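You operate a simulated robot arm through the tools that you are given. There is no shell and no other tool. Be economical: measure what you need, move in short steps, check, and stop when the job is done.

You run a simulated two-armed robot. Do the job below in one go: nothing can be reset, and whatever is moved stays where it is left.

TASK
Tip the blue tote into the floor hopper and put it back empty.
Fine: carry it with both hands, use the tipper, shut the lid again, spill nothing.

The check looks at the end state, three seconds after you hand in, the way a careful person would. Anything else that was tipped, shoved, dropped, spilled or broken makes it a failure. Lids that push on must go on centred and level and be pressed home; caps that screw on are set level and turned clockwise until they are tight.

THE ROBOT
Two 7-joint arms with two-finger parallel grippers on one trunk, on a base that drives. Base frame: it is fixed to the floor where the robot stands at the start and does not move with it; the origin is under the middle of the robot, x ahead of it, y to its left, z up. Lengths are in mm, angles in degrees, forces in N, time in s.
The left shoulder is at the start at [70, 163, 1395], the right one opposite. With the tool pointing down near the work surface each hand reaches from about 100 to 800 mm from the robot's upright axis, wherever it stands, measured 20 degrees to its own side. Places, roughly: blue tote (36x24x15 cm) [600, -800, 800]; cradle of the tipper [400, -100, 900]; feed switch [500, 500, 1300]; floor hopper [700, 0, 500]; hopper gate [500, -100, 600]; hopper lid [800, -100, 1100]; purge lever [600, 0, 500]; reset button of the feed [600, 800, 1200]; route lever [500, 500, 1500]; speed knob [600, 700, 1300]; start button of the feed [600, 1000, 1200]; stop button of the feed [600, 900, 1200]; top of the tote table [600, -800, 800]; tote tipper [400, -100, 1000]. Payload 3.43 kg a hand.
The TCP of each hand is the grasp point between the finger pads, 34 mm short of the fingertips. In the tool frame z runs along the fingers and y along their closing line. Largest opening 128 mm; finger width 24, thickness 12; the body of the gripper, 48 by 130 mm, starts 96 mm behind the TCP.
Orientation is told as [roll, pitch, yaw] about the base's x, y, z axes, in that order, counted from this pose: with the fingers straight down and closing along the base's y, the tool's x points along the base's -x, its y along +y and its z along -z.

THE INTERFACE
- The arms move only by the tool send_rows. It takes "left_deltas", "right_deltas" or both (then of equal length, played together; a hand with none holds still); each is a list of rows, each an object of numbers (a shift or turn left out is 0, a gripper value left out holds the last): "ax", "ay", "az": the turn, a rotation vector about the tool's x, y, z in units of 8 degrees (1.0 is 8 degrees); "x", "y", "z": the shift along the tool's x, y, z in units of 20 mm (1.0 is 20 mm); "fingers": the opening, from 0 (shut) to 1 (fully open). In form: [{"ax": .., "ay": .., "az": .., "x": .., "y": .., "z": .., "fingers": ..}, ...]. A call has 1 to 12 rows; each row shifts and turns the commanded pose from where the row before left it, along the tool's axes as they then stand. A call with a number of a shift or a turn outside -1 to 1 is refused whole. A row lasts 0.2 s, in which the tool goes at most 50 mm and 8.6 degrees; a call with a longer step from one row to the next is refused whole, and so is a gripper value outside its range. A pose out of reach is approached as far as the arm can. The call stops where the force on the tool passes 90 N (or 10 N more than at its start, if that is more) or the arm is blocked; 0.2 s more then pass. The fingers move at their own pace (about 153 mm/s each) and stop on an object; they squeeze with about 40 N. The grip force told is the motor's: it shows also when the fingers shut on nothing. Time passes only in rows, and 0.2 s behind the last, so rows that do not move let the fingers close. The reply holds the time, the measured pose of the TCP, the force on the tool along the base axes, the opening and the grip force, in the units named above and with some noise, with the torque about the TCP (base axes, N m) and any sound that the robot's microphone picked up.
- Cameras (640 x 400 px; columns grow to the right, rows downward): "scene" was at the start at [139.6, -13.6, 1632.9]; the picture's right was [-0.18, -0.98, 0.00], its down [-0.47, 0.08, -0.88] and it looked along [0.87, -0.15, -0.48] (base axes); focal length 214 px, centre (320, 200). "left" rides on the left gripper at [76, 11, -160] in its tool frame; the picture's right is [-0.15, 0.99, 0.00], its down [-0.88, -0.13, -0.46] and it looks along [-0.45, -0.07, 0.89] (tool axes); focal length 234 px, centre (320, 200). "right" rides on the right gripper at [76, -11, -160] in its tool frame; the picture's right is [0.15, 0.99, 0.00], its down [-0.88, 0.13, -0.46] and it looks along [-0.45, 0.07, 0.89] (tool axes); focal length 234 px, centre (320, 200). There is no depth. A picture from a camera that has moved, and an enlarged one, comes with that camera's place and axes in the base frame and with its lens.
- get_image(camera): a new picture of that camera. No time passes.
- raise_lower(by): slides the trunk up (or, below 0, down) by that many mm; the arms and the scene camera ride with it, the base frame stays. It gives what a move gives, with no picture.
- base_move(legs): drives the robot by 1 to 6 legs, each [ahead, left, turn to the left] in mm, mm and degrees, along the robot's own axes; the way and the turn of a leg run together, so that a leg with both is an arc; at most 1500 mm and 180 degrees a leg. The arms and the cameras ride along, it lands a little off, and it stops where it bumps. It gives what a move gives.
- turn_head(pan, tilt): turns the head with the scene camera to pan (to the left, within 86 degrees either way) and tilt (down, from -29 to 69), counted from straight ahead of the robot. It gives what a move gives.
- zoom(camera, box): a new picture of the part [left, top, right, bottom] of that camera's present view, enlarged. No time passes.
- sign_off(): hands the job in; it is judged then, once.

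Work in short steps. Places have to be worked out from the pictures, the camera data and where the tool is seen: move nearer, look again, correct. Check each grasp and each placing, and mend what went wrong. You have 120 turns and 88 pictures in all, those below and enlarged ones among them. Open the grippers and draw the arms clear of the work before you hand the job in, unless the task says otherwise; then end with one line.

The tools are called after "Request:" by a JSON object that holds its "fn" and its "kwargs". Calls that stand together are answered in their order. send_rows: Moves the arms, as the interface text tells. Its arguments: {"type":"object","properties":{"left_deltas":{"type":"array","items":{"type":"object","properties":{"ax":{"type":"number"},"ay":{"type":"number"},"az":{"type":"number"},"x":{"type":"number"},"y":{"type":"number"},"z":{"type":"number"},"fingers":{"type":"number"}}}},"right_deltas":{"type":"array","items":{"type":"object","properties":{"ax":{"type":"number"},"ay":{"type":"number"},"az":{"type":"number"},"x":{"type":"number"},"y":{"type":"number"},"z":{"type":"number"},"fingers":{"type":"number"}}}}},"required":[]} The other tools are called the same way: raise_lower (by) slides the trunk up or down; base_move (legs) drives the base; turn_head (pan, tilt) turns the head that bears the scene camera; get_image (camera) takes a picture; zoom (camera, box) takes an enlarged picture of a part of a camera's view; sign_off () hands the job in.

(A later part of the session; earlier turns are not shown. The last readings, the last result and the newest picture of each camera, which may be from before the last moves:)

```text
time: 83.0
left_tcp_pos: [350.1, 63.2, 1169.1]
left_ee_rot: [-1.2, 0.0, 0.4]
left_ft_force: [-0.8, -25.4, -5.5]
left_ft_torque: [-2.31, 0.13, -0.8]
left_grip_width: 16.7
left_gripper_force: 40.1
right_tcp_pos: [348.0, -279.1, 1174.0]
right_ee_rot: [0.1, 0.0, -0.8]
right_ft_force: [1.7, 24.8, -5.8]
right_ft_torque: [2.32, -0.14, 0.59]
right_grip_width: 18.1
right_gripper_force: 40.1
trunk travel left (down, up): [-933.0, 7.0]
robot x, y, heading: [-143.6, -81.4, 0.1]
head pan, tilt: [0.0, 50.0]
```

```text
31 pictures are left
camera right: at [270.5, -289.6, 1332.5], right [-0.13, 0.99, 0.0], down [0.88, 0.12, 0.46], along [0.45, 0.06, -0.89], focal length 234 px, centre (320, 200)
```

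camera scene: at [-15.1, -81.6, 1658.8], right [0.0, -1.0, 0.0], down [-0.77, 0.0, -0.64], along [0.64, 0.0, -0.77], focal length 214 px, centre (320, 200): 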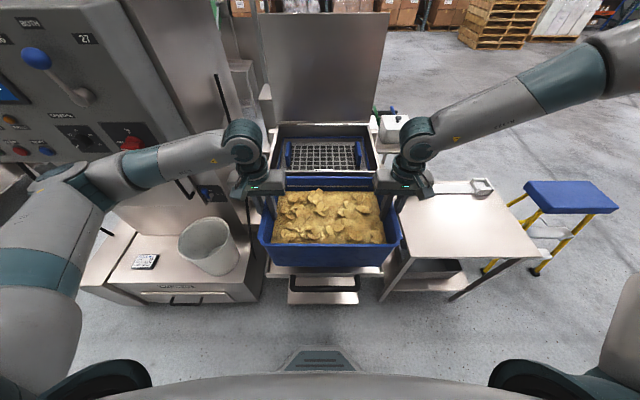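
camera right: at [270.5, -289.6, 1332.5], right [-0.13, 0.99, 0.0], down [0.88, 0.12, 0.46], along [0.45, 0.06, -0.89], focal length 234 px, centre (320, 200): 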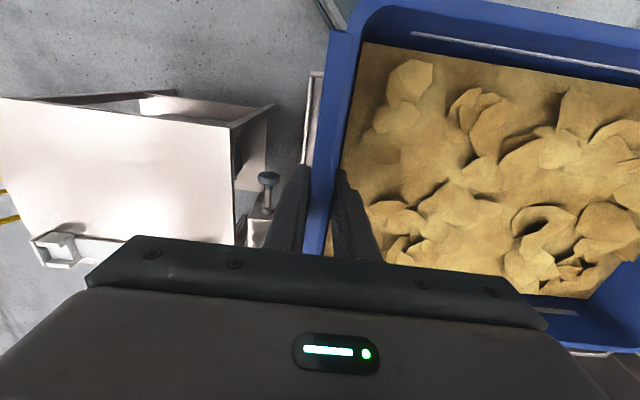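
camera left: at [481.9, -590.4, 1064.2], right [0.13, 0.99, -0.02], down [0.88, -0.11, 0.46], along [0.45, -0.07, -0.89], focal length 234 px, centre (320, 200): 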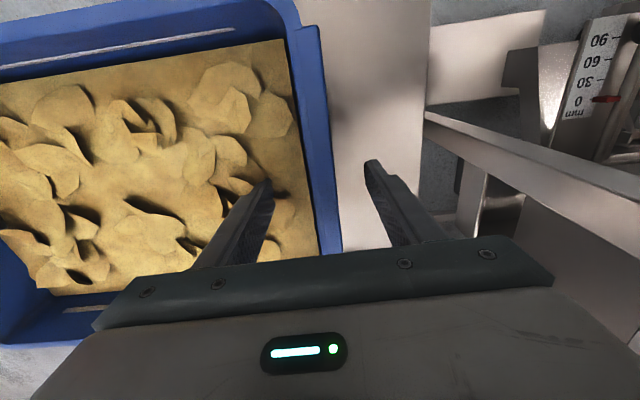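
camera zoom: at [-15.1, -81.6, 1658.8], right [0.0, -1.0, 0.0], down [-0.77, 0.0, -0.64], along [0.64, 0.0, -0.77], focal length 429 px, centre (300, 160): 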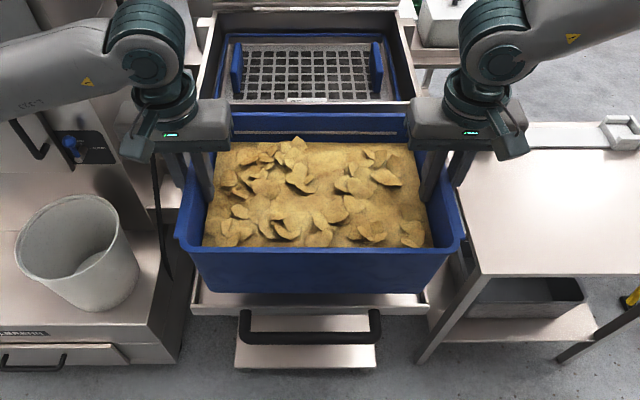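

The cradle's centre is y≈-100 and its inside runs from about x=270 to 508. I shift the tote 37 mm forward and 8 mm left, then lower it with the trunk to just above the floor of the cradle.

Request:
{"fn": "send_rows", "kwargs": {"left_deltas": [{"x": -0.46, "y": 0.1}, {"x": -0.46, "y": 0.1}, {"x": -0.46, "y": 0.1}, {"x": -0.46, "y": 0.1}, {}], "right_deltas": [{"x": -0.46, "y": 0.1}, {"x": -0.46, "y": 0.1}, {"x": -0.46, "y": 0.1}, {"x": -0.46, "y": 0.1}, {}]}}

Request:
{"fn": "raise_lower", "kwargs": {"by": -85}}

Request:
{"fn": "get_image", "kwargs": {"camera": "scene"}}

```text
time: 84.2
left_tcp_pos: [386.0, 71.8, 1168.7]
left_ee_rot: [-1.3, 0.0, 0.4]
left_ft_force: [-2.0, -0.2, -5.3]
left_ft_torque: [-2.25, 0.01, -0.88]
left_grip_width: 16.9
left_gripper_force: 39.5
right_tcp_pos: [383.9, -270.7, 1173.4]
right_ee_rot: [0.0, 0.0, -0.8]
right_ft_force: [1.7, -0.1, -5.0]
right_ft_torque: [2.12, 0.01, 0.53]
right_grip_width: 17.8
right_gripper_force: 40.0
trunk travel left (down, up): [-933.0, 7.0]
robot x, y, heading: [-143.9, -77.7, -0.2]
head pan, tilt: [0.0, 50.0]
```

```text
time: 85.4
left_tcp_pos: [386.1, 72.5, 1083.6]
left_ee_rot: [-1.3, 0.0, 0.4]
left_ft_force: [-1.0, -3.8, -4.0]
left_ft_torque: [-2.28, 0.26, -0.95]
left_grip_width: 16.6
left_gripper_force: 39.9
right_tcp_pos: [384.5, -269.7, 1088.5]
right_ee_rot: [0.1, 0.0, -0.9]
right_ft_force: [1.1, 3.2, -5.5]
right_ft_torque: [2.14, -0.23, 0.49]
right_grip_width: 17.6
right_gripper_force: 39.6
trunk travel left (down, up): [-848.0, 92.0]
robot x, y, heading: [-141.4, -81.8, 0.0]
head pan, tilt: [0.0, 50.0]
```

```text
30 pictures are left
camera scene: at [-15.2, -78.7, 1573.9], right [0.0, -1.0, 0.0], down [-0.77, 0.0, -0.64], along [0.64, 0.0, -0.77], focal length 214 px, centre (320, 200)
```

scene: 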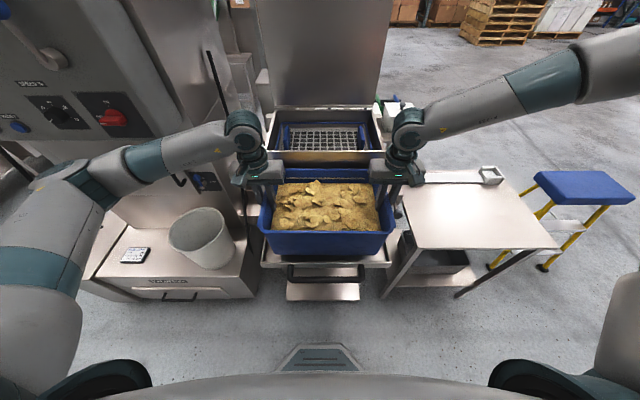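

Placement looks good, and the tote is about 20 mm above the floor. I lower in small steps until the load leaves the hands.

Request:
{"fn": "raise_lower", "kwargs": {"by": -14}}

Request:
{"fn": "raise_lower", "kwargs": {"by": -8}}

```text
time: 86.1
left_tcp_pos: [386.5, 71.7, 1069.6]
left_ee_rot: [-1.4, -0.1, 0.5]
left_ft_force: [-1.4, -6.4, -4.5]
left_ft_torque: [-2.27, 0.24, -0.93]
left_grip_width: 16.7
left_gripper_force: 40.3
right_tcp_pos: [384.6, -269.5, 1074.5]
right_ee_rot: [0.1, 0.0, -0.8]
right_ft_force: [1.3, 5.3, -4.0]
right_ft_torque: [2.14, -0.27, 0.48]
right_grip_width: 17.8
right_gripper_force: 40.2
trunk travel left (down, up): [-834.0, 106.0]
robot x, y, heading: [-143.4, -78.9, -0.3]
head pan, tilt: [0.0, 50.0]
```

```text
time: 86.6
left_tcp_pos: [386.3, 71.8, 1061.9]
left_ee_rot: [-1.3, 0.0, 0.4]
left_ft_force: [-1.4, -6.3, -5.0]
left_ft_torque: [-2.29, 0.19, -0.9]
left_grip_width: 16.5
left_gripper_force: 39.5
right_tcp_pos: [384.8, -269.4, 1066.5]
right_ee_rot: [0.1, 0.2, -0.7]
right_ft_force: [1.0, 7.3, -4.7]
right_ft_torque: [2.17, -0.18, 0.5]
right_grip_width: 17.9
right_gripper_force: 40.2
trunk travel left (down, up): [-826.0, 114.0]
robot x, y, heading: [-143.2, -79.5, -0.0]
head pan, tilt: [0.0, 50.0]
```

Request:
{"fn": "raise_lower", "kwargs": {"by": -8}}

Request:
{"fn": "raise_lower", "kwargs": {"by": -6}}

Request:
{"fn": "zoom", "kwargs": {"camera": "scene", "box": [230, 140, 430, 310]}}

```text
time: 87.2
left_tcp_pos: [387.8, 71.7, 1053.4]
left_ee_rot: [-1.3, 0.0, 0.5]
left_ft_force: [-0.9, -7.7, -3.4]
left_ft_torque: [-2.29, 0.12, -0.89]
left_grip_width: 16.6
left_gripper_force: 40.3
right_tcp_pos: [383.0, -269.3, 1058.4]
right_ee_rot: [0.0, 0.0, -0.8]
right_ft_force: [0.6, 8.1, -5.2]
right_ft_torque: [2.17, -0.05, 0.44]
right_grip_width: 17.7
right_gripper_force: 39.9
trunk travel left (down, up): [-818.0, 122.0]
robot x, y, heading: [-145.0, -78.8, -0.1]
head pan, tilt: [0.0, 50.0]
```

```text
time: 87.8
left_tcp_pos: [387.2, 73.5, 1047.0]
left_ee_rot: [-1.3, 0.0, 0.4]
left_ft_force: [-1.0, -8.2, -3.7]
left_ft_torque: [-2.3, 0.01, -0.93]
left_grip_width: 16.7
left_gripper_force: 40.0
right_tcp_pos: [384.7, -269.9, 1051.9]
right_ee_rot: [0.0, 0.1, -0.7]
right_ft_force: [1.0, 8.8, -5.9]
right_ft_torque: [2.16, 0.04, 0.49]
right_grip_width: 18.0
right_gripper_force: 40.1
trunk travel left (down, up): [-812.0, 128.0]
robot x, y, heading: [-143.7, -81.7, -0.4]
head pan, tilt: [0.0, 50.0]
```

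```text
2.35 times, centred on (330, 225) of scene
camera zoom: at [-14.5, -78.6, 1537.8], right [0.0, -1.0, 0.0], down [-0.77, 0.0, -0.64], along [0.64, 0.0, -0.77], focal length 505 px, centre (296, 141)
```

zoom: 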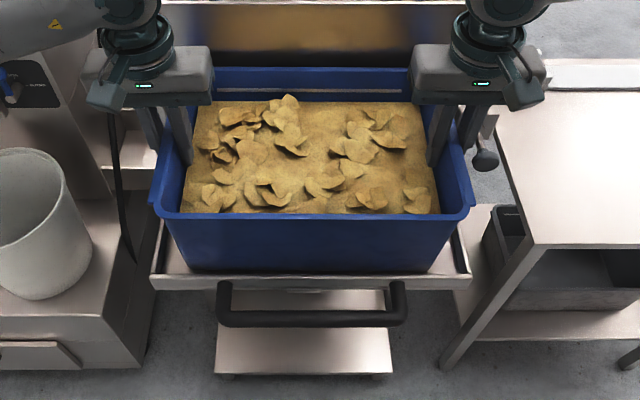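

Still bearing the load, but close. I keep lowering in small steps.

Request:
{"fn": "raise_lower", "kwargs": {"by": -6}}

Request:
{"fn": "raise_lower", "kwargs": {"by": -6}}

Request:
{"fn": "raise_lower", "kwargs": {"by": -5}}

```text
time: 88.3
left_tcp_pos: [386.4, 72.1, 1040.6]
left_ee_rot: [-1.3, 0.0, 0.4]
left_ft_force: [-0.7, -10.0, -3.9]
left_ft_torque: [-2.29, -0.07, -0.87]
left_grip_width: 16.6
left_gripper_force: 40.0
right_tcp_pos: [383.9, -269.5, 1046.8]
right_ee_rot: [0.0, 0.1, -0.8]
right_ft_force: [0.6, 9.7, -4.7]
right_ft_torque: [2.21, 0.11, 0.52]
right_grip_width: 18.0
right_gripper_force: 39.8
trunk travel left (down, up): [-806.0, 134.0]
robot x, y, heading: [-141.8, -81.5, -0.4]
head pan, tilt: [0.0, 50.0]
```

```text
time: 88.8
left_tcp_pos: [385.8, 72.0, 1039.0]
left_ee_rot: [-1.3, -0.4, 0.4]
left_ft_force: [4.8, -6.8, 11.2]
left_ft_torque: [-2.25, 0.92, -0.99]
left_grip_width: 17.0
left_gripper_force: 40.0
right_tcp_pos: [382.6, -270.0, 1043.0]
right_ee_rot: [0.1, -0.3, -0.8]
right_ft_force: [3.1, 5.1, 21.1]
right_ft_torque: [2.13, 0.57, 0.69]
right_grip_width: 17.9
right_gripper_force: 40.0
trunk travel left (down, up): [-800.0, 140.0]
robot x, y, heading: [-142.9, -81.4, -0.3]
head pan, tilt: [0.0, 50.0]
```

```text
time: 89.4
left_tcp_pos: [382.7, 72.2, 1033.5]
left_ee_rot: [-1.5, -0.4, 0.5]
left_ft_force: [7.2, -3.1, 31.2]
left_ft_torque: [-2.41, -0.16, -0.95]
left_grip_width: 17.2
left_gripper_force: 39.9
right_tcp_pos: [380.5, -269.4, 1039.3]
right_ee_rot: [0.1, -0.4, -0.8]
right_ft_force: [8.7, 3.5, 31.3]
right_ft_torque: [2.3, -0.06, 0.61]
right_grip_width: 18.4
right_gripper_force: 39.9
trunk travel left (down, up): [-795.0, 145.0]
robot x, y, heading: [-141.5, -79.7, 0.1]
head pan, tilt: [0.0, 50.0]
```

It has touched down: the hands were pressing at about 31 N each. I take 4 mm back and check the seat before releasing.

Request:
{"fn": "raise_lower", "kwargs": {"by": 4}}

Request:
{"fn": "zoom", "kwargs": {"camera": "scene", "box": [230, 140, 430, 310]}}

```text
time: 89.9
left_tcp_pos: [383.5, 71.6, 1033.5]
left_ee_rot: [-1.3, 0.1, 0.4]
left_ft_force: [0.7, -8.1, 13.9]
left_ft_torque: [-2.57, -0.77, -0.75]
left_grip_width: 17.2
left_gripper_force: 39.9
right_tcp_pos: [381.2, -269.6, 1038.5]
right_ee_rot: [0.0, 0.1, -0.9]
right_ft_force: [6.1, 11.4, 2.9]
right_ft_torque: [2.29, -1.14, 0.37]
right_grip_width: 17.9
right_gripper_force: 40.0
trunk travel left (down, up): [-799.0, 141.0]
robot x, y, heading: [-143.7, -79.1, -0.2]
head pan, tilt: [0.0, 50.0]
```

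```text
2.35 times, centred on (330, 225) of scene
camera zoom: at [-17.2, -78.2, 1524.5], right [0.0, -1.0, 0.0], down [-0.77, 0.0, -0.64], along [0.64, 0.0, -0.77], focal length 505 px, centre (296, 141)
```

zoom: 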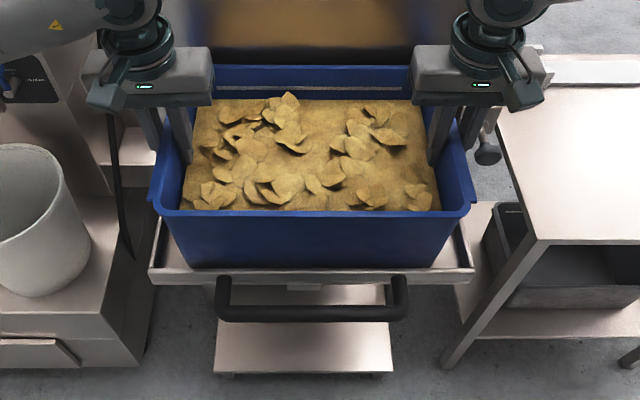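

The tote is seated inside the cradle's lips. I open both hands and lift them straight out.

Request:
{"fn": "send_rows", "kwargs": {"left_deltas": [{"fingers": 0.35}, {}, {"z": -0.5}, {"z": -0.7}, {"z": -1}, {"z": -1}, {"z": -1}, {"z": -1}, {"z": -1}, {"z": -1}, {"z": -1}], "right_deltas": [{"fingers": 0.35}, {}, {"z": -0.5}, {"z": -0.7}, {"z": -1}, {"z": -1}, {"z": -1}, {"z": -1}, {"z": -1}, {"z": -1}, {"z": -1}]}}

Request:
{"fn": "get_image", "kwargs": {"camera": "right"}}

```text
time: 92.3
left_tcp_pos: [385.2, 75.8, 1199.7]
left_ee_rot: [-1.3, -0.1, 0.5]
left_ft_force: [-0.2, -1.0, 0.0]
left_ft_torque: [-0.02, 0.01, -0.02]
left_grip_width: 44.7
left_gripper_force: 0.0
right_tcp_pos: [381.7, -270.0, 1203.9]
right_ee_rot: [0.0, -0.1, -0.8]
right_ft_force: [-0.1, -0.3, 0.2]
right_ft_torque: [-0.03, -0.02, 0.01]
right_grip_width: 44.8
right_gripper_force: 0.1
trunk travel left (down, up): [-799.0, 141.0]
robot x, y, heading: [-145.9, -80.5, -0.1]
head pan, tilt: [0.0, 50.0]
```

```text
27 pictures are left
camera right: at [304.5, -279.7, 1362.9], right [-0.13, 0.99, 0.0], down [0.88, 0.12, 0.46], along [0.45, 0.06, -0.89], focal length 234 px, centre (320, 200)
```

right: 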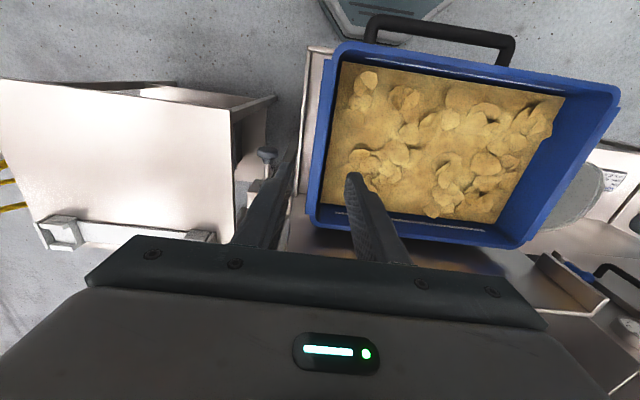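

Released cleanly. Next I bring the left hand back over the tipper's handle and turn it to close along x, while the right hand moves out of the cradle's sweep.

Request:
{"fn": "send_rows", "kwargs": {"left_deltas": [{"x": 0.7, "y": -0.55}, {"x": 0.7, "y": -0.55}, {"x": 0.7, "y": -0.55}, {"x": 0.7, "y": -0.55}, {"x": 0.7, "y": -0.55}, {"x": 0.7, "y": -0.55}, {"x": 0.7, "y": -0.55}, {"x": 0.7, "y": -0.55}, {"x": 0.7, "y": -0.55}, {"x": 0.7, "y": -0.55}, {"x": 0.7, "y": -0.55}, {"x": 0.7, "y": -0.55}], "right_deltas": [{"y": -0.75, "z": -0.3}, {"y": -0.75, "z": -0.3}, {"y": -0.75, "z": -0.3}, {"y": -0.75, "z": -0.3}, {"y": -0.75, "z": -0.3}, {"y": -0.75, "z": -0.3}, {"y": -0.75, "z": -0.3}, {"y": -0.75, "z": -0.3}, {"y": -0.75}, {"y": -0.75}, {"y": -0.75}, {"y": -0.75}]}}

Request:
{"fn": "send_rows", "kwargs": {"left_deltas": [{"az": 0.9375}, {"az": 0.9375}, {"az": 0.9375}, {"az": 0.9375}, {"az": 0.9375}, {"az": 0.9375}, {"az": 0.9375}, {"az": 0.9375}, {"az": 0.9375}, {"az": 0.9375}, {"az": 0.9375}, {"az": 0.9375}]}}

Request:
{"fn": "get_image", "kwargs": {"camera": "left"}}

```text
time: 94.9
left_tcp_pos: [216.8, -56.8, 1201.5]
left_ee_rot: [-1.2, -0.1, 0.5]
left_ft_force: [-0.5, 0.5, 1.0]
left_ft_torque: [0.03, -0.01, 0.0]
left_grip_width: 44.8
left_gripper_force: 0.1
right_tcp_pos: [378.8, -452.3, 1251.4]
right_ee_rot: [0.1, 0.0, -0.7]
right_ft_force: [-0.1, -0.4, -0.2]
right_ft_torque: [0.0, 0.01, -0.03]
right_grip_width: 44.8
right_gripper_force: 0.2
trunk travel left (down, up): [-799.0, 141.0]
robot x, y, heading: [-142.1, -85.1, 0.0]
head pan, tilt: [0.0, 50.0]
```

```text
time: 97.5
left_tcp_pos: [219.2, -55.8, 1200.7]
left_ee_rot: [0.1, -1.3, -89.7]
left_ft_force: [-0.7, -0.3, 0.9]
left_ft_torque: [0.02, -0.01, -0.04]
left_grip_width: 44.8
left_gripper_force: 0.0
right_tcp_pos: [380.3, -451.5, 1252.0]
right_ee_rot: [-0.1, 0.1, -0.8]
right_ft_force: [-0.4, 0.2, 0.3]
right_ft_torque: [0.0, -0.04, 0.02]
right_grip_width: 44.8
right_gripper_force: 0.1
trunk travel left (down, up): [-799.0, 141.0]
robot x, y, heading: [-145.4, -81.2, 0.0]
head pan, tilt: [0.0, 50.0]
```

```text
26 pictures are left
camera left: at [228.1, 22.8, 1359.9], right [0.99, -0.14, 0.0], down [-0.13, -0.87, 0.48], along [-0.06, -0.47, -0.88], focal length 234 px, centre (320, 200)
```

left: 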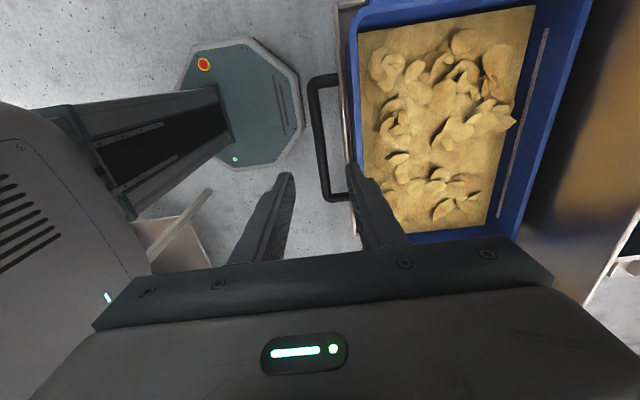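

The bar is at x≈217 and z≈912, running along y. With a vertical tool the body would touch the tote's rim, so I'll come in tilted 30°. I back up 60 mm for room first, then tilt.

Request:
{"fn": "base_move", "kwargs": {"legs": [[-60, 0, 0]]}}

Request:
{"fn": "send_rows", "kwargs": {"left_deltas": [{"ax": -0.9375}, {"ax": -0.9375}, {"ax": -0.9375}, {"ax": -0.9375}]}}

```text
time: 98.5
left_tcp_pos: [165.5, -56.6, 1199.8]
left_ee_rot: [-0.3, -1.3, -89.5]
left_ft_force: [0.0, -1.7, 0.6]
left_ft_torque: [0.0, 0.05, -0.01]
left_grip_width: 44.8
left_gripper_force: 0.1
right_tcp_pos: [326.2, -450.6, 1248.3]
right_ee_rot: [0.0, 0.3, -0.8]
right_ft_force: [1.5, -0.1, -0.6]
right_ft_torque: [0.01, 0.0, -0.01]
right_grip_width: 44.5
right_gripper_force: 0.1
trunk travel left (down, up): [-799.0, 141.0]
robot x, y, heading: [-204.1, -80.3, 0.1]
head pan, tilt: [0.0, 50.0]
```

```text
time: 99.5
left_tcp_pos: [176.2, -76.2, 1208.8]
left_ee_rot: [30.1, -1.1, -89.6]
left_ft_force: [-0.5, -0.4, 0.5]
left_ft_torque: [0.01, 0.0, 0.01]
left_grip_width: 44.9
left_gripper_force: 0.1
left hand out of reach, approached as far as the arm can: row 4
right_tcp_pos: [319.8, -451.7, 1251.2]
right_ee_rot: [0.2, 0.0, -0.8]
right_ft_force: [-0.1, 0.1, -0.8]
right_ft_torque: [0.02, -0.01, 0.01]
right_grip_width: 44.7
right_gripper_force: 0.0
trunk travel left (down, up): [-799.0, 141.0]
robot x, y, heading: [-201.6, -82.2, 0.0]
head pan, tilt: [0.0, 50.0]
```

Out-of-reach only shifted it slightly. I descend along a line to about 40 mm short of the bar.

Request:
{"fn": "send_rows", "kwargs": {"left_deltas": [{"y": -0.47, "z": 0.91}, {"y": -0.47, "z": 0.91}, {"y": -0.47, "z": 0.91}, {"y": -0.47, "z": 0.91}, {"y": -0.47, "z": 0.91}, {"y": -0.47, "z": 0.91}, {"y": -0.47, "z": 0.91}, {"y": -0.47, "z": 0.91}, {"y": -0.47, "z": 0.91}, {"y": -0.47, "z": 0.91}, {"y": -0.47, "z": 0.91}, {"y": -0.47, "z": 0.91}]}}

Request:
{"fn": "get_image", "kwargs": {"camera": "left"}}

```text
time: 102.1
left_tcp_pos: [196.5, -89.1, 965.2]
left_ee_rot: [30.0, -1.3, -89.5]
left_ft_force: [0.5, 0.3, 0.5]
left_ft_torque: [0.03, -0.01, 0.0]
left_grip_width: 44.9
left_gripper_force: 0.0
left hand out of reach, approached as far as the arm can: row 1, 2, 4
right_tcp_pos: [321.8, -450.1, 1251.3]
right_ee_rot: [0.0, 0.0, -0.8]
right_ft_force: [-0.5, 0.6, -0.6]
right_ft_torque: [0.01, 0.01, 0.01]
right_grip_width: 44.9
right_gripper_force: 0.1
trunk travel left (down, up): [-799.0, 141.0]
robot x, y, heading: [-203.4, -78.9, -0.0]
head pan, tilt: [0.0, 50.0]
```

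```text
25 pictures are left
camera left: at [122.9, -10.9, 1107.5], right [0.86, -0.13, 0.5], down [-0.33, -0.88, 0.35], along [0.39, -0.47, -0.79], focal length 234 px, centre (320, 200)
```

left: 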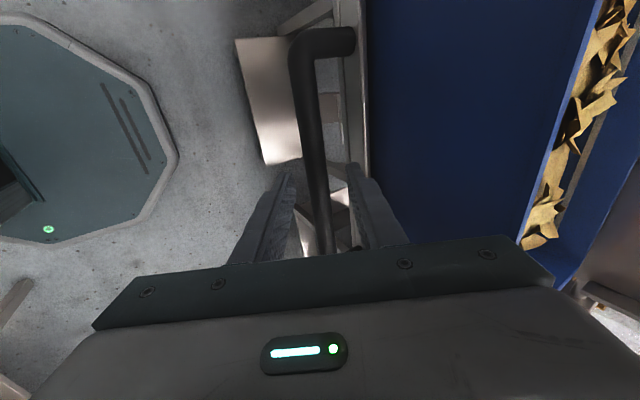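

The bar lies centred between the fingers. I advance 30 mm and close.

Request:
{"fn": "send_rows", "kwargs": {"left_deltas": [{"z": 0.75}, {"z": 0.75}, {"fingers": 0}, {}, {}]}}

```text
time: 103.3
left_tcp_pos: [206.3, -89.9, 938.3]
left_ee_rot: [29.8, -1.2, -89.6]
left_ft_force: [-12.4, 0.2, -18.4]
left_ft_torque: [0.18, 0.42, -1.3]
left_grip_width: 19.6
left_gripper_force: 45.2
right_tcp_pos: [320.4, -451.3, 1251.6]
right_ee_rot: [0.0, 0.0, -0.8]
right_ft_force: [-0.1, -1.0, 0.9]
right_ft_torque: [0.0, -0.03, 0.0]
right_grip_width: 44.5
right_gripper_force: 0.1
trunk travel left (down, up): [-799.0, 141.0]
robot x, y, heading: [-202.5, -81.6, -0.1]
head pan, tilt: [0.0, 50.0]
```

Gripped at 19.6 mm. I test-lift about 5° along the arc to see whether the cradle is free.

Request:
{"fn": "send_rows", "kwargs": {"left_deltas": [{"y": 0.09, "z": -0.54}, {"y": 0.09, "z": -0.53}, {"y": 0.09, "z": -0.53}, {}]}}

Request:
{"fn": "zoom", "kwargs": {"camera": "scene", "box": [220, 130, 420, 300]}}

```text
time: 104.3
left_tcp_pos: [194.5, -89.8, 970.2]
left_ee_rot: [29.9, -1.3, -89.6]
left_ft_force: [-22.8, -5.2, -17.8]
left_ft_torque: [0.64, 0.44, -0.87]
left_grip_width: 20.1
left_gripper_force: 44.9
right_tcp_pos: [318.1, -451.6, 1252.3]
right_ee_rot: [0.1, -0.1, -0.7]
right_ft_force: [0.2, -0.3, 0.6]
right_ft_torque: [-0.01, -0.02, 0.02]
right_grip_width: 44.7
right_gripper_force: 0.0
trunk travel left (down, up): [-799.0, 141.0]
robot x, y, heading: [-204.6, -80.1, -0.3]
head pan, tilt: [0.0, 50.0]
```

```text
2.35 times, centred on (320, 215) of scene
camera zoom: at [-77.2, -79.8, 1525.2], right [0.0, -1.0, 0.0], down [-0.77, 0.0, -0.64], along [0.64, 0.0, -0.77], focal length 505 px, centre (320, 165)
```

zoom: 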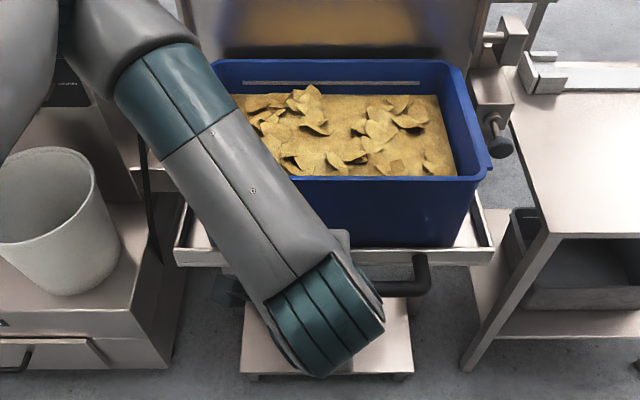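

The cradle swings freely and nothing locks it. I continue the arc smoothly by another 28° or so.

Request:
{"fn": "send_rows", "kwargs": {"left_deltas": [{"y": 0.213, "z": -0.869}, {"y": 0.256, "z": -0.858}, {"y": 0.296, "z": -0.845}, {"y": 0.337, "z": -0.829}, {"y": 0.377, "z": -0.812}, {"y": 0.414, "z": -0.793}, {"y": 0.453, "z": -0.772}, {"y": 0.49, "z": -0.748}, {"y": 0.526, "z": -0.724}, {"y": 0.559, "z": -0.698}]}}

Request:
{"fn": "get_image", "kwargs": {"camera": "scene"}}

```text
time: 106.5
left_tcp_pos: [180.6, -89.1, 1148.0]
left_ee_rot: [30.0, -1.4, -89.7]
left_ft_force: [-26.7, -20.0, -6.4]
left_ft_torque: [-0.26, 0.73, -1.38]
left_grip_width: 19.9
left_gripper_force: 45.2
right_tcp_pos: [316.5, -453.7, 1252.7]
right_ee_rot: [0.2, -0.3, -0.8]
right_ft_force: [0.0, -0.5, 0.5]
right_ft_torque: [0.04, 0.02, 0.02]
right_grip_width: 44.8
right_gripper_force: 0.0
trunk travel left (down, up): [-799.0, 141.0]
robot x, y, heading: [-200.5, -81.2, -0.1]
head pan, tilt: [0.0, 50.0]
```

```text
23 pictures are left
camera scene: at [-80.1, -83.1, 1525.5], right [0.0, -1.0, 0.0], down [-0.76, 0.0, -0.65], along [0.65, 0.0, -0.76], focal length 214 px, centre (320, 200)
```

scene: 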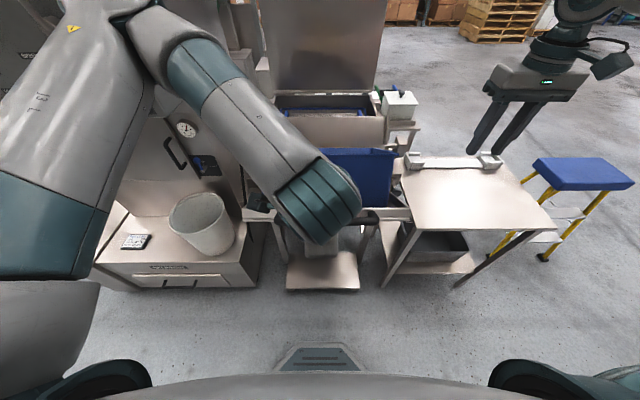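

The arc fits well (radius 370 about x=555, z=1070) and the cradle is at about 33°. I go on to about 68° and then check the tote and its contents.

Request:
{"fn": "send_rows", "kwargs": {"left_deltas": [{"ax": -0.25, "y": 0.596, "z": -0.718}, {"ax": -0.25, "y": 0.656, "z": -0.661}, {"ax": -0.25, "y": 0.71, "z": -0.6}, {"ax": -0.25, "y": 0.759, "z": -0.533}, {"ax": -0.25, "y": 0.802, "z": -0.463}, {"ax": -0.25, "y": 0.839, "z": -0.39}, {"ax": -0.25, "y": 0.869, "z": -0.313}, {"ax": -0.25, "y": 0.893, "z": -0.234}, {"ax": -0.25, "y": 0.91, "z": -0.154}, {"ax": -0.25, "y": 0.92, "z": -0.072}, {"ax": -0.25, "y": 0.922, "z": 0.01}, {"ax": -0.25, "y": 0.918, "z": 0.091}]}}

Request:
{"fn": "turn_head", "kwargs": {"pan": -15, "tilt": 30}}

Request:
{"fn": "get_image", "kwargs": {"camera": "scene"}}

```text
time: 109.1
left_tcp_pos: [282.7, -82.0, 1344.1]
left_ee_rot: [54.2, -1.1, -89.5]
left_ft_force: [-5.2, -12.7, -1.6]
left_ft_torque: [0.78, 0.25, -0.74]
left_grip_width: 20.1
left_gripper_force: 45.3
right_tcp_pos: [320.1, -453.3, 1251.0]
right_ee_rot: [0.2, 0.0, -0.9]
right_ft_force: [-0.7, -0.2, -0.3]
right_ft_torque: [-0.01, -0.01, 0.01]
right_grip_width: 44.6
right_gripper_force: 0.0
trunk travel left (down, up): [-799.0, 141.0]
robot x, y, heading: [-205.4, -83.2, 0.2]
head pan, tilt: [0.0, 50.0]
```

```text
time: 109.9
left_tcp_pos: [283.2, -83.2, 1342.6]
left_ee_rot: [54.1, -1.2, -89.6]
left_ft_force: [-2.9, -12.5, 3.7]
left_ft_torque: [1.06, -0.29, -0.28]
left_grip_width: 20.1
left_gripper_force: 44.6
right_tcp_pos: [319.6, -453.8, 1252.5]
right_ee_rot: [0.1, 0.0, -0.9]
right_ft_force: [1.2, 0.5, 1.3]
right_ft_torque: [0.02, 0.06, -0.02]
right_grip_width: 44.7
right_gripper_force: 0.0
trunk travel left (down, up): [-799.0, 141.0]
robot x, y, heading: [-201.2, -81.6, -0.2]
head pan, tilt: [-15.0, 30.0]
```

```text
22 pictures are left
camera scene: at [-65.5, -105.4, 1554.5], right [-0.26, -0.97, 0.0], down [-0.48, 0.13, -0.87], along [0.84, -0.22, -0.5], focal length 214 px, centre (320, 200)
```

scene: 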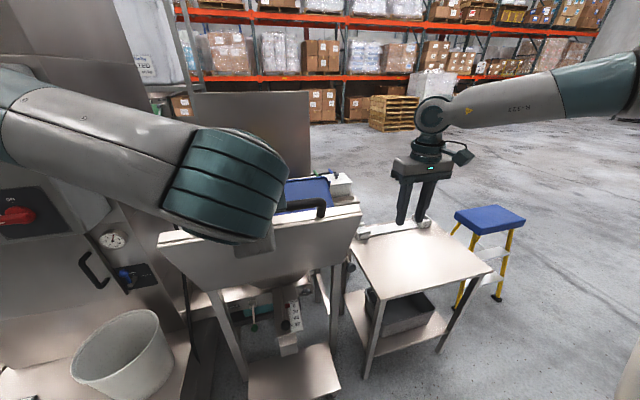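

The cradle is at about 68° with all forces small, and the tote still sits in it. I tip on to about 103°.

Request:
{"fn": "send_rows", "kwargs": {"left_deltas": [{"ax": -0.0875, "y": 0.896, "z": 0.176}, {"ax": -0.0875, "y": 0.883, "z": 0.233}, {"ax": -0.0875, "y": 0.867, "z": 0.288}, {"ax": -0.0875, "y": 0.848, "z": 0.341}, {"ax": -0.0875, "y": 0.824, "z": 0.394}, {"ax": -0.0875, "y": 0.798, "z": 0.446}, {"ax": -0.0875, "y": 0.768, "z": 0.496}, {"ax": -0.0875, "y": 0.737, "z": 0.543}, {"ax": -0.0875, "y": 0.701, "z": 0.588}, {"ax": -0.0875, "y": 0.663, "z": 0.632}, {"ax": -0.0875, "y": 0.622, "z": 0.673}, {"ax": -0.0875, "y": 0.578, "z": 0.711}]}}

Request:
{"fn": "get_image", "kwargs": {"camera": "scene"}}

Request:
{"fn": "get_image", "kwargs": {"camera": "right"}}

```text
time: 112.5
left_tcp_pos: [461.8, -78.6, 1435.8]
left_ee_rot: [61.6, -0.8, -89.8]
left_ft_force: [-60.3, -5.7, -44.8]
left_ft_torque: [0.78, 0.96, -0.79]
left_grip_width: 20.4
left_gripper_force: 44.9
right_tcp_pos: [311.1, -452.3, 1253.7]
right_ee_rot: [0.1, -0.3, -0.7]
right_ft_force: [0.5, -0.3, -0.6]
right_ft_torque: [0.01, -0.01, 0.0]
right_grip_width: 44.7
right_gripper_force: 0.0
trunk travel left (down, up): [-799.0, 141.0]
robot x, y, heading: [-205.0, -84.4, -0.0]
head pan, tilt: [-15.0, 30.0]
```

```text
21 pictures are left
camera scene: at [-77.1, -104.2, 1554.4], right [-0.26, -0.97, 0.0], down [-0.48, 0.13, -0.87], along [0.84, -0.22, -0.49], focal length 214 px, centre (320, 200)
```

scene: 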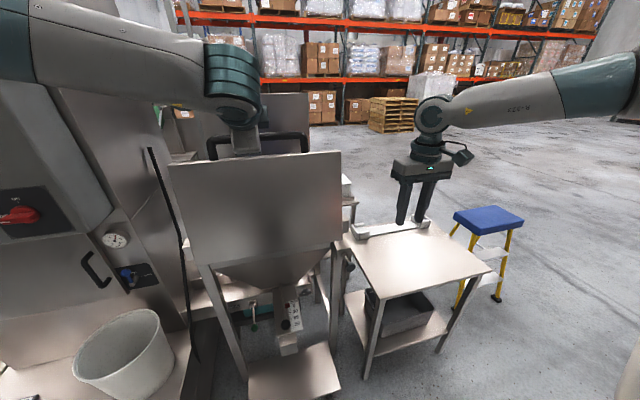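

```text
20 pictures are left
camera right: at [232.2, -462.4, 1412.6], right [-0.13, 0.99, 0.0], down [0.88, 0.12, 0.46], along [0.46, 0.06, -0.89], focal length 234 px, centre (320, 200)
```

right: 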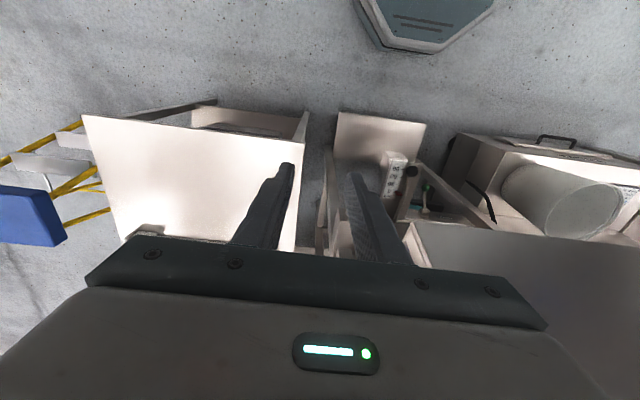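

The cradle is at about 101°, but the resistance has jumped to about 75 N, possibly a stop. I hold still to see whether the force persists.

Request:
{"fn": "send_rows", "kwargs": {"left_deltas": [{}, {}, {}]}}

Request:
{"fn": "turn_head", "kwargs": {"pan": -5, "tilt": 25}}

Request:
{"fn": "get_image", "kwargs": {"camera": "left"}}

```text
time: 113.3
left_tcp_pos: [463.7, -77.7, 1433.7]
left_ee_rot: [61.3, -0.8, -90.0]
left_ft_force: [-63.0, -4.4, -58.8]
left_ft_torque: [0.66, 0.93, -0.42]
left_grip_width: 19.9
left_gripper_force: 45.4
right_tcp_pos: [312.8, -451.3, 1253.8]
right_ee_rot: [0.1, -0.3, -0.9]
right_ft_force: [0.8, -0.2, 0.0]
right_ft_torque: [0.01, -0.01, 0.06]
right_grip_width: 44.8
right_gripper_force: 0.0
trunk travel left (down, up): [-799.0, 141.0]
robot x, y, heading: [-196.8, -80.4, -0.0]
head pan, tilt: [-15.0, 30.0]
```

```text
time: 114.0
left_tcp_pos: [463.8, -78.3, 1435.3]
left_ee_rot: [61.4, -1.0, -90.0]
left_ft_force: [-62.6, -3.1, -60.7]
left_ft_torque: [0.93, 0.96, -0.02]
left_grip_width: 19.9
left_gripper_force: 44.9
right_tcp_pos: [314.0, -450.8, 1254.7]
right_ee_rot: [0.2, -0.2, -0.8]
right_ft_force: [0.9, 0.7, -0.3]
right_ft_torque: [-0.02, 0.03, 0.0]
right_grip_width: 44.8
right_gripper_force: 0.1
trunk travel left (down, up): [-799.0, 141.0]
robot x, y, heading: [-203.6, -76.6, -0.2]
head pan, tilt: [-5.0, 25.0]
```

```text
19 pictures are left
camera left: at [327.6, -1.3, 1520.1], right [0.48, -0.13, 0.87], down [-0.46, -0.88, 0.12], along [0.75, -0.46, -0.48], focal length 234 px, centre (320, 200)
```

left: 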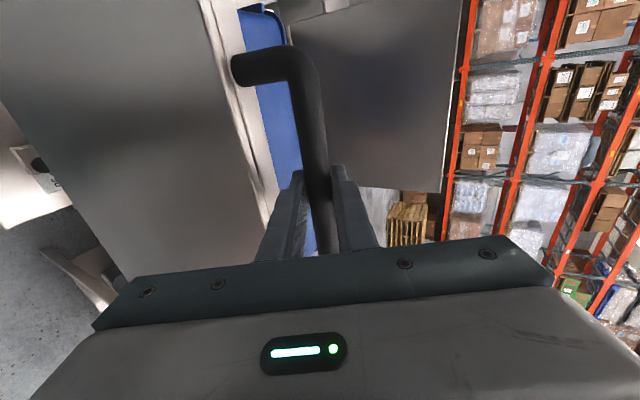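

The block persists at about 101°. I inspect the pivot and plunger side and the tote from the scene camera.

Request:
{"fn": "zoom", "kwargs": {"camera": "scene", "box": [150, 120, 390, 320]}}

Request:
{"fn": "send_rows", "kwargs": {"right_deltas": [{"x": -1, "y": -0.3, "z": -1}, {"x": -1, "y": -0.3, "z": -1}, {"x": -1, "y": -0.3, "z": -1}, {"x": -1, "y": -0.3, "z": -1}, {"x": -1, "y": -0.3, "z": -1}, {"x": -1, "y": -0.3, "z": -1}, {"x": -1, "z": -1}, {"x": -1, "z": -1}]}}

Request:
{"fn": "get_image", "kwargs": {"camera": "right"}}

```text
2.00 times, centred on (270, 220) of scene
camera zoom: at [-68.8, -87.6, 1563.1], right [-0.09, -1.0, 0.0], down [-0.42, 0.04, -0.91], along [0.91, -0.08, -0.42], focal length 429 px, centre (420, 160)
```

zoom: 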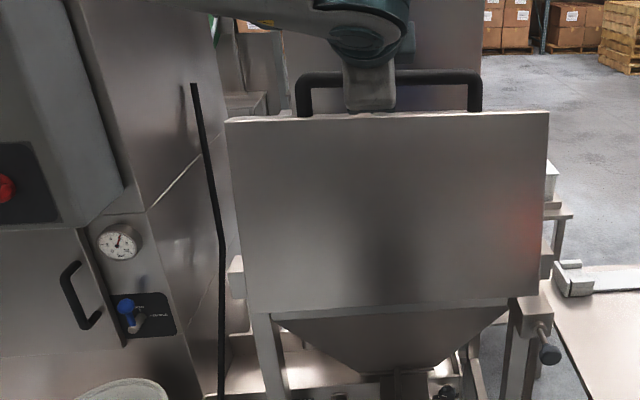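

```text
time: 115.8
left_tcp_pos: [464.8, -77.3, 1435.5]
left_ee_rot: [61.2, -1.0, -90.0]
left_ft_force: [-59.8, -2.8, -61.6]
left_ft_torque: [0.46, 0.92, -0.9]
left_grip_width: 19.9
left_gripper_force: 45.4
right_tcp_pos: [472.8, -488.4, 1414.7]
right_ee_rot: [0.1, -0.4, -0.9]
right_ft_force: [-0.6, 0.0, 1.0]
right_ft_torque: [-0.01, 0.0, -0.03]
right_grip_width: 44.8
right_gripper_force: 0.1
trunk travel left (down, up): [-799.0, 141.0]
robot x, y, heading: [-200.4, -81.2, -0.2]
head pan, tilt: [-5.0, 25.0]
```

```text
17 pictures are left
camera right: at [395.3, -499.2, 1573.7], right [-0.13, 0.99, 0.0], down [0.88, 0.12, 0.46], along [0.46, 0.06, -0.89], focal length 234 px, centre (320, 200)
```

right: 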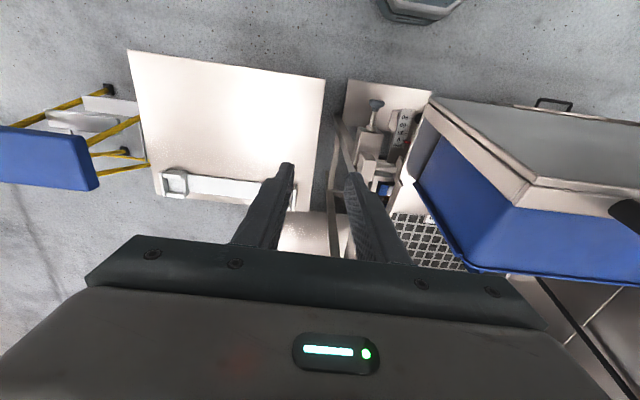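

The tote is held in the cradle, and the part of the sieve I can see is still empty, so it must tip further. I enlarge the pivot block by the plunger.

Request:
{"fn": "zoom", "kwargs": {"camera": "right", "box": [330, 80, 470, 230]}}

```text
2.67 times, centred on (400, 155) of right
camera zoom: at [395.3, -499.2, 1573.7], right [-0.13, 0.99, 0.0], down [0.88, 0.12, 0.46], along [0.46, 0.06, -0.89], focal length 624 px, centre (107, 320)
```

zoom: 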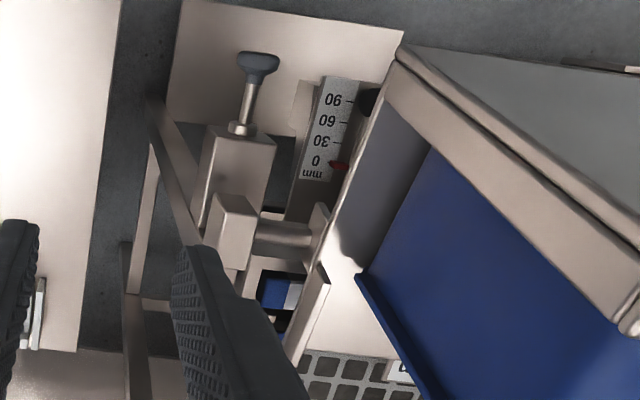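

The plunger below the pivot block is the likely stop, with its knob at about (430, -350, 963) and its shaft along x. I take the push off with the left hand and swing the right hand to point forward so that it can pull the knob.

Request:
{"fn": "send_rows", "kwargs": {"left_deltas": [{"y": -0.38, "z": -0.13}, {"y": -0.38, "z": -0.13}, {}, {}, {}, {}, {}, {}, {}, {}, {}, {}], "right_deltas": [{"ay": -0.9375, "x": 0.5, "z": 1.0}, {"ay": -0.9375, "x": 0.626, "z": 0.926}, {"ay": -0.9375, "x": 0.742, "z": 0.837}, {"ay": -0.9375, "x": 0.845, "z": 0.733}, {"ay": -0.9375, "x": 0.933, "z": 0.616}, {"ay": -0.9375, "x": 1.0, "z": 0.49}, {"ay": -0.9375, "x": 1, "z": 0.354}, {"ay": -0.9375, "x": 1, "z": 0.21}, {"ay": -0.9375, "x": 1, "z": 0.067}, {"ay": -0.9375, "x": 1, "z": -0.08}, {"ay": -0.9375, "x": 1, "z": -0.224}, {"ay": -0.9375, "x": 1, "z": -0.365}]}}

```text
time: 118.4
left_tcp_pos: [459.3, -77.6, 1432.4]
left_ee_rot: [62.8, -1.0, -89.5]
left_ft_force: [-6.5, -9.6, 26.9]
left_ft_torque: [1.41, -0.15, 0.2]
left_grip_width: 20.1
left_gripper_force: 45.1
right_tcp_pos: [338.7, -531.0, 1321.2]
right_ee_rot: [10.1, -85.3, -9.1]
right_ft_force: [-0.8, 0.7, 0.0]
right_ft_torque: [-0.05, 0.01, -0.01]
right_grip_width: 44.8
right_gripper_force: 0.0
right hand out of reach, approached as far as the arm can: row 10, 11, 12
trunk travel left (down, up): [-799.0, 141.0]
robot x, y, heading: [-201.9, -79.7, -0.2]
head pan, tilt: [-5.0, 25.0]
```

The right hand now points forward. I lower it toward the knob's height, staying to the right of the cradle.

Request:
{"fn": "send_rows", "kwargs": {"right_deltas": [{"x": 1, "y": 0.35}, {"x": 1, "y": 0.35}, {"x": 1, "y": 0.35}, {"x": 1, "y": 0.35}, {"x": 1, "y": 0.35}, {"x": 1, "y": 0.35}, {"x": 1, "y": 0.35}, {"x": 1, "y": 0.35}, {"x": 1, "y": 0.35}, {"x": 1, "y": 0.35}, {"x": 1, "y": 0.35}, {"x": 1, "y": 0.35}]}}

Request:
{"fn": "get_image", "kwargs": {"camera": "right"}}

```text
time: 121.0
left_tcp_pos: [461.3, -77.4, 1432.5]
left_ee_rot: [62.8, -1.2, -89.6]
left_ft_force: [-3.1, -8.2, 30.0]
left_ft_torque: [0.96, -0.3, -0.49]
left_grip_width: 20.1
left_gripper_force: 45.0
right_tcp_pos: [331.7, -445.2, 1083.6]
right_ee_rot: [15.4, -87.2, -15.2]
right_ft_force: [0.2, 0.6, 0.2]
right_ft_torque: [0.03, 0.0, 0.01]
right_grip_width: 44.9
right_gripper_force: 0.0
right hand out of reach, approached as far as the arm can: row 1, 3
trunk travel left (down, up): [-799.0, 141.0]
robot x, y, heading: [-199.2, -79.5, -0.3]
head pan, tilt: [-5.0, 25.0]
```

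```text
15 pictures are left
camera right: at [169.1, -456.1, 1014.3], right [-0.01, 0.99, -0.13], down [-0.41, 0.12, 0.9], along [0.91, 0.07, 0.41], focal length 234 px, centre (320, 200)
```

right: 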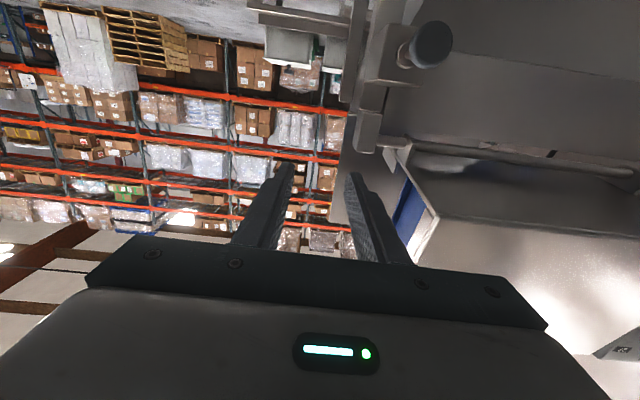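

The knob is at (430, -355, 960), about 40 mm across. I move the right hand in front of it with the fingers opened to straddle it.

Request:
{"fn": "send_rows", "kwargs": {"right_deltas": [{"x": 0.775, "y": 0.5625, "z": 0.2, "fingers": 0.55}, {"x": 0.775, "y": 0.5625, "z": 0.2}, {"x": 0.775, "y": 0.5625, "z": 0.2}, {"x": 0.775, "y": 0.5625, "z": 0.2}, {"x": 0.775, "y": 0.5625, "z": 0.2}, {"x": 0.775, "y": 0.5625, "z": 0.2}, {"x": 0.775, "y": 0.5625, "z": 0.2}, {"x": 0.775, "y": 0.5625, "z": 0.2}]}}

Request:
{"fn": "get_image", "kwargs": {"camera": "right"}}

```text
time: 122.8
left_tcp_pos: [460.3, -78.1, 1432.5]
left_ee_rot: [62.8, -1.1, -89.6]
left_ft_force: [-2.8, -7.6, 30.1]
left_ft_torque: [0.92, -0.19, -0.57]
left_grip_width: 19.7
left_gripper_force: 45.2
right_tcp_pos: [346.4, -462.6, 987.5]
right_ee_rot: [23.1, -86.9, -22.2]
right_ft_force: [0.3, 0.2, 0.2]
right_ft_torque: [0.0, -0.03, -0.01]
right_grip_width: 70.5
right_gripper_force: 0.1
right hand out of reach, approached as far as the arm can: row 1, 2, 3, 4, 5, 6, 7, 8
trunk travel left (down, up): [-799.0, 141.0]
robot x, y, heading: [-204.0, -81.1, 0.0]
head pan, tilt: [-5.0, 25.0]
```

```text
14 pictures are left
camera right: at [181.8, -474.8, 920.3], right [-0.02, 0.99, -0.13], down [-0.41, 0.1, 0.9], along [0.91, 0.07, 0.41], focal length 234 px, centre (320, 200)
```

right: 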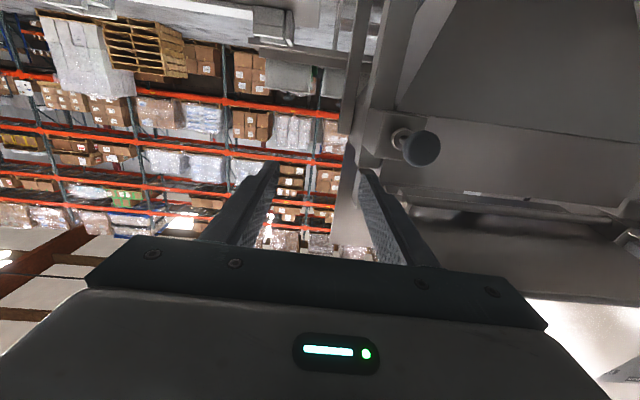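

The right hand hits a joint limit when fully horizontal. I pitch it to about 50° down-forward and try for a pre-grasp point above and in front of the knob.

Request:
{"fn": "send_rows", "kwargs": {"right_deltas": [{"ay": 0.875}, {"ay": 0.875}, {"ay": 0.875}, {"ay": 0.875}, {"ay": 0.875}, {"x": -0.33, "y": 0.883, "z": 0.26}, {"x": -0.33, "y": 0.883, "z": 0.26}, {"x": -0.33, "y": 0.883, "z": 0.26}, {"x": -0.33, "y": 0.883, "z": 0.26}, {"x": -0.33, "y": 0.883, "z": 0.26}, {"x": -0.33, "y": 0.883, "z": 0.26}]}}

```text
time: 125.2
left_tcp_pos: [461.1, -77.9, 1431.6]
left_ee_rot: [62.9, -1.2, -89.6]
left_ft_force: [-3.6, -8.3, 29.6]
left_ft_torque: [0.81, -0.15, -0.89]
left_grip_width: 20.2
left_gripper_force: 44.7
right_tcp_pos: [372.2, -401.2, 997.6]
right_ee_rot: [1.2, -52.3, -0.6]
right_ft_force: [0.6, -0.8, -0.7]
right_ft_torque: [-0.02, 0.0, -0.07]
right_grip_width: 70.3
right_gripper_force: 0.0
right hand out of reach, approached as far as the arm can: row 9, 10, 11
trunk travel left (down, up): [-799.0, 141.0]
robot x, y, heading: [-202.2, -83.3, -0.0]
head pan, tilt: [-5.0, 25.0]
```

That got nearer (y=-401). I pitch a further 20° toward vertical and continue to the point above the knob.

Request:
{"fn": "send_rows", "kwargs": {"right_deltas": [{"ay": 0.85}, {"ay": 0.85}, {"ay": 0.85}, {"x": -0.43, "y": 0.45, "z": 0.13}, {"x": -0.43, "y": 0.45, "z": 0.13}, {"x": -0.43, "y": 0.45, "z": 0.13}, {"x": -0.43, "y": 0.45, "z": 0.13}, {"x": -0.43, "y": 0.45, "z": 0.13}]}}

Request:
{"fn": "get_image", "kwargs": {"camera": "right"}}

```text
time: 127.0
left_tcp_pos: [460.4, -77.9, 1433.3]
left_ee_rot: [62.7, -1.2, -89.6]
left_ft_force: [-2.8, -6.3, 29.3]
left_ft_torque: [0.95, -0.19, -0.55]
left_grip_width: 20.1
left_gripper_force: 44.7
right_tcp_pos: [415.8, -357.1, 1008.8]
right_ee_rot: [0.9, -31.8, -0.2]
right_ft_force: [0.4, 0.1, 0.2]
right_ft_torque: [-0.01, 0.02, 0.01]
right_grip_width: 70.5
right_gripper_force: 0.0
trunk travel left (down, up): [-799.0, 141.0]
robot x, y, heading: [-203.8, -80.4, -0.1]
head pan, tilt: [-5.0, 25.0]
```

```text
13 pictures are left
camera right: at [266.1, -371.0, 1103.4], right [-0.13, 0.99, -0.06], down [0.51, 0.12, 0.85], along [0.85, 0.08, -0.52], focal length 234 px, centre (320, 200)
```

right: 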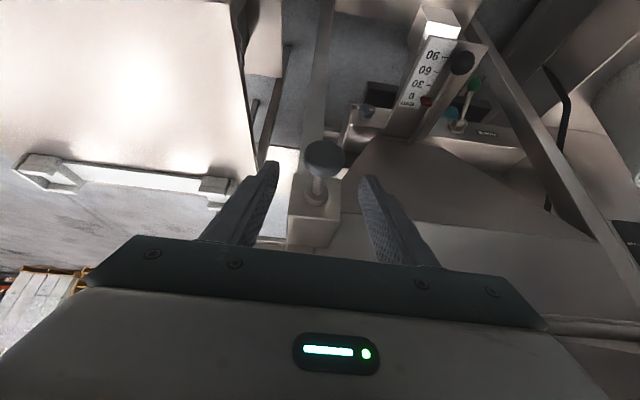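

The knob is centred between the fingers. I go in 47 mm and close on it.

Request:
{"fn": "send_rows", "kwargs": {"right_deltas": [{"x": 0.1, "y": 0.03, "z": 0.78}, {"x": 0.1, "y": 0.03, "z": 0.78}, {"x": 0.1, "y": 0.03, "z": 0.78}, {"fingers": 0}, {}, {}]}}

```text
time: 128.4
left_tcp_pos: [461.4, -76.8, 1431.1]
left_ee_rot: [62.8, -1.2, -89.5]
left_ft_force: [-4.0, -7.3, 29.1]
left_ft_torque: [0.9, -0.17, -0.63]
left_grip_width: 20.0
left_gripper_force: 45.3
right_tcp_pos: [436.6, -356.0, 966.1]
right_ee_rot: [0.8, -31.8, -0.2]
right_ft_force: [1.4, -1.0, 1.4]
right_ft_torque: [0.03, 0.05, -0.39]
right_grip_width: 37.4
right_gripper_force: 45.9
trunk travel left (down, up): [-799.0, 141.0]
robot x, y, heading: [-200.9, -82.8, -0.3]
head pan, tilt: [-5.0, 25.0]
```

Gripped the head at 37 mm. I pull it straight toward the robot by about 20 mm.

Request:
{"fn": "send_rows", "kwargs": {"right_deltas": [{"x": 0.424, "z": -0.265}, {"x": 0.424, "z": -0.265}, {}]}}

```text
time: 129.2
left_tcp_pos: [465.9, -77.6, 1432.2]
left_ee_rot: [62.8, -1.3, -89.6]
left_ft_force: [-1.0, -9.0, 33.9]
left_ft_torque: [1.16, -0.37, 0.0]
left_grip_width: 20.2
left_gripper_force: 45.1
right_tcp_pos: [419.9, -355.0, 966.7]
right_ee_rot: [1.0, -32.0, -0.1]
right_ft_force: [33.6, 4.5, 7.9]
right_ft_torque: [0.05, -0.27, -0.6]
right_grip_width: 37.8
right_gripper_force: 45.2
trunk travel left (down, up): [-799.0, 141.0]
robot x, y, heading: [-198.6, -81.3, -0.0]
head pan, tilt: [-5.0, 25.0]
```

The plunger is sprung and came out 17 mm against about 34 N. Holding it out, I try tipping a further 7° with the left hand.

Request:
{"fn": "send_rows", "kwargs": {"left_deltas": [{"y": 0.47, "z": 0.58}, {"y": 0.45, "z": 0.6}, {"y": 0.42, "z": 0.62}]}}

```text
time: 130.0
left_tcp_pos: [490.2, -77.0, 1418.4]
left_ee_rot: [60.5, -0.5, -89.9]
left_ft_force: [-24.5, 5.2, -4.6]
left_ft_torque: [0.96, -0.26, 0.05]
left_grip_width: 19.2
left_gripper_force: 44.7
right_tcp_pos: [413.3, -354.7, 965.7]
right_ee_rot: [0.5, -31.7, -0.1]
right_ft_force: [0.3, -1.5, -8.4]
right_ft_torque: [-0.13, -1.15, -0.33]
right_grip_width: 37.4
right_gripper_force: 44.7
trunk travel left (down, up): [-799.0, 141.0]
robot x, y, heading: [-202.7, -81.3, -0.1]
head pan, tilt: [-5.0, 25.0]
stopped in row 3 (left hand): the force on the tool passed its limit (the readings are from after the stop); the commanded pose is now the measured one
```

The cradle didn't turn and the bar only slid in the fingers, while the plunger's spring force vanished. I look at the plunger through the right camera.

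Request:
{"fn": "zoom", "kwargs": {"camera": "right", "box": [230, 80, 430, 270]}}

```text
2.11 times, centred on (330, 175) of right
camera zoom: at [264.1, -367.6, 1060.8], right [-0.13, 0.99, -0.07], down [0.51, 0.12, 0.85], along [0.85, 0.07, -0.52], focal length 493 px, centre (299, 253)
```

zoom: 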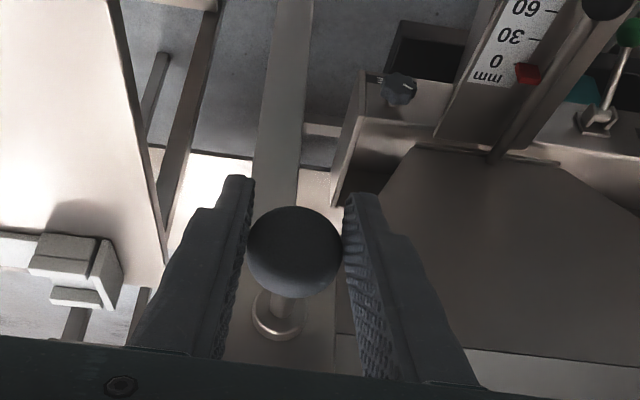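

The knob is still held, about 23 mm out, and it seems to stay there by friction. I push the cradle on again with the left hand in small steps.

Request:
{"fn": "send_rows", "kwargs": {"left_deltas": [{"y": 0.4, "z": 0.4}, {"y": 0.4, "z": 0.4}, {}]}}

```text
time: 130.6
left_tcp_pos: [504.2, -78.3, 1409.5]
left_ee_rot: [59.0, -0.2, -90.5]
left_ft_force: [-25.5, 3.3, -4.9]
left_ft_torque: [0.33, -0.49, 0.73]
left_grip_width: 19.4
left_gripper_force: 44.9
right_tcp_pos: [413.1, -355.4, 966.0]
right_ee_rot: [0.5, -31.7, -0.1]
right_ft_force: [1.2, -1.7, -9.4]
right_ft_torque: [-0.23, -0.65, -0.39]
right_grip_width: 37.8
right_gripper_force: 45.4
trunk travel left (down, up): [-799.0, 141.0]
robot x, y, heading: [-204.7, -81.0, 0.0]
head pan, tilt: [-5.0, 25.0]
stopped in row 2 (left hand): the force on the tool passed its limit (the readings are from after the stop); the commanded pose is now the measured one
```

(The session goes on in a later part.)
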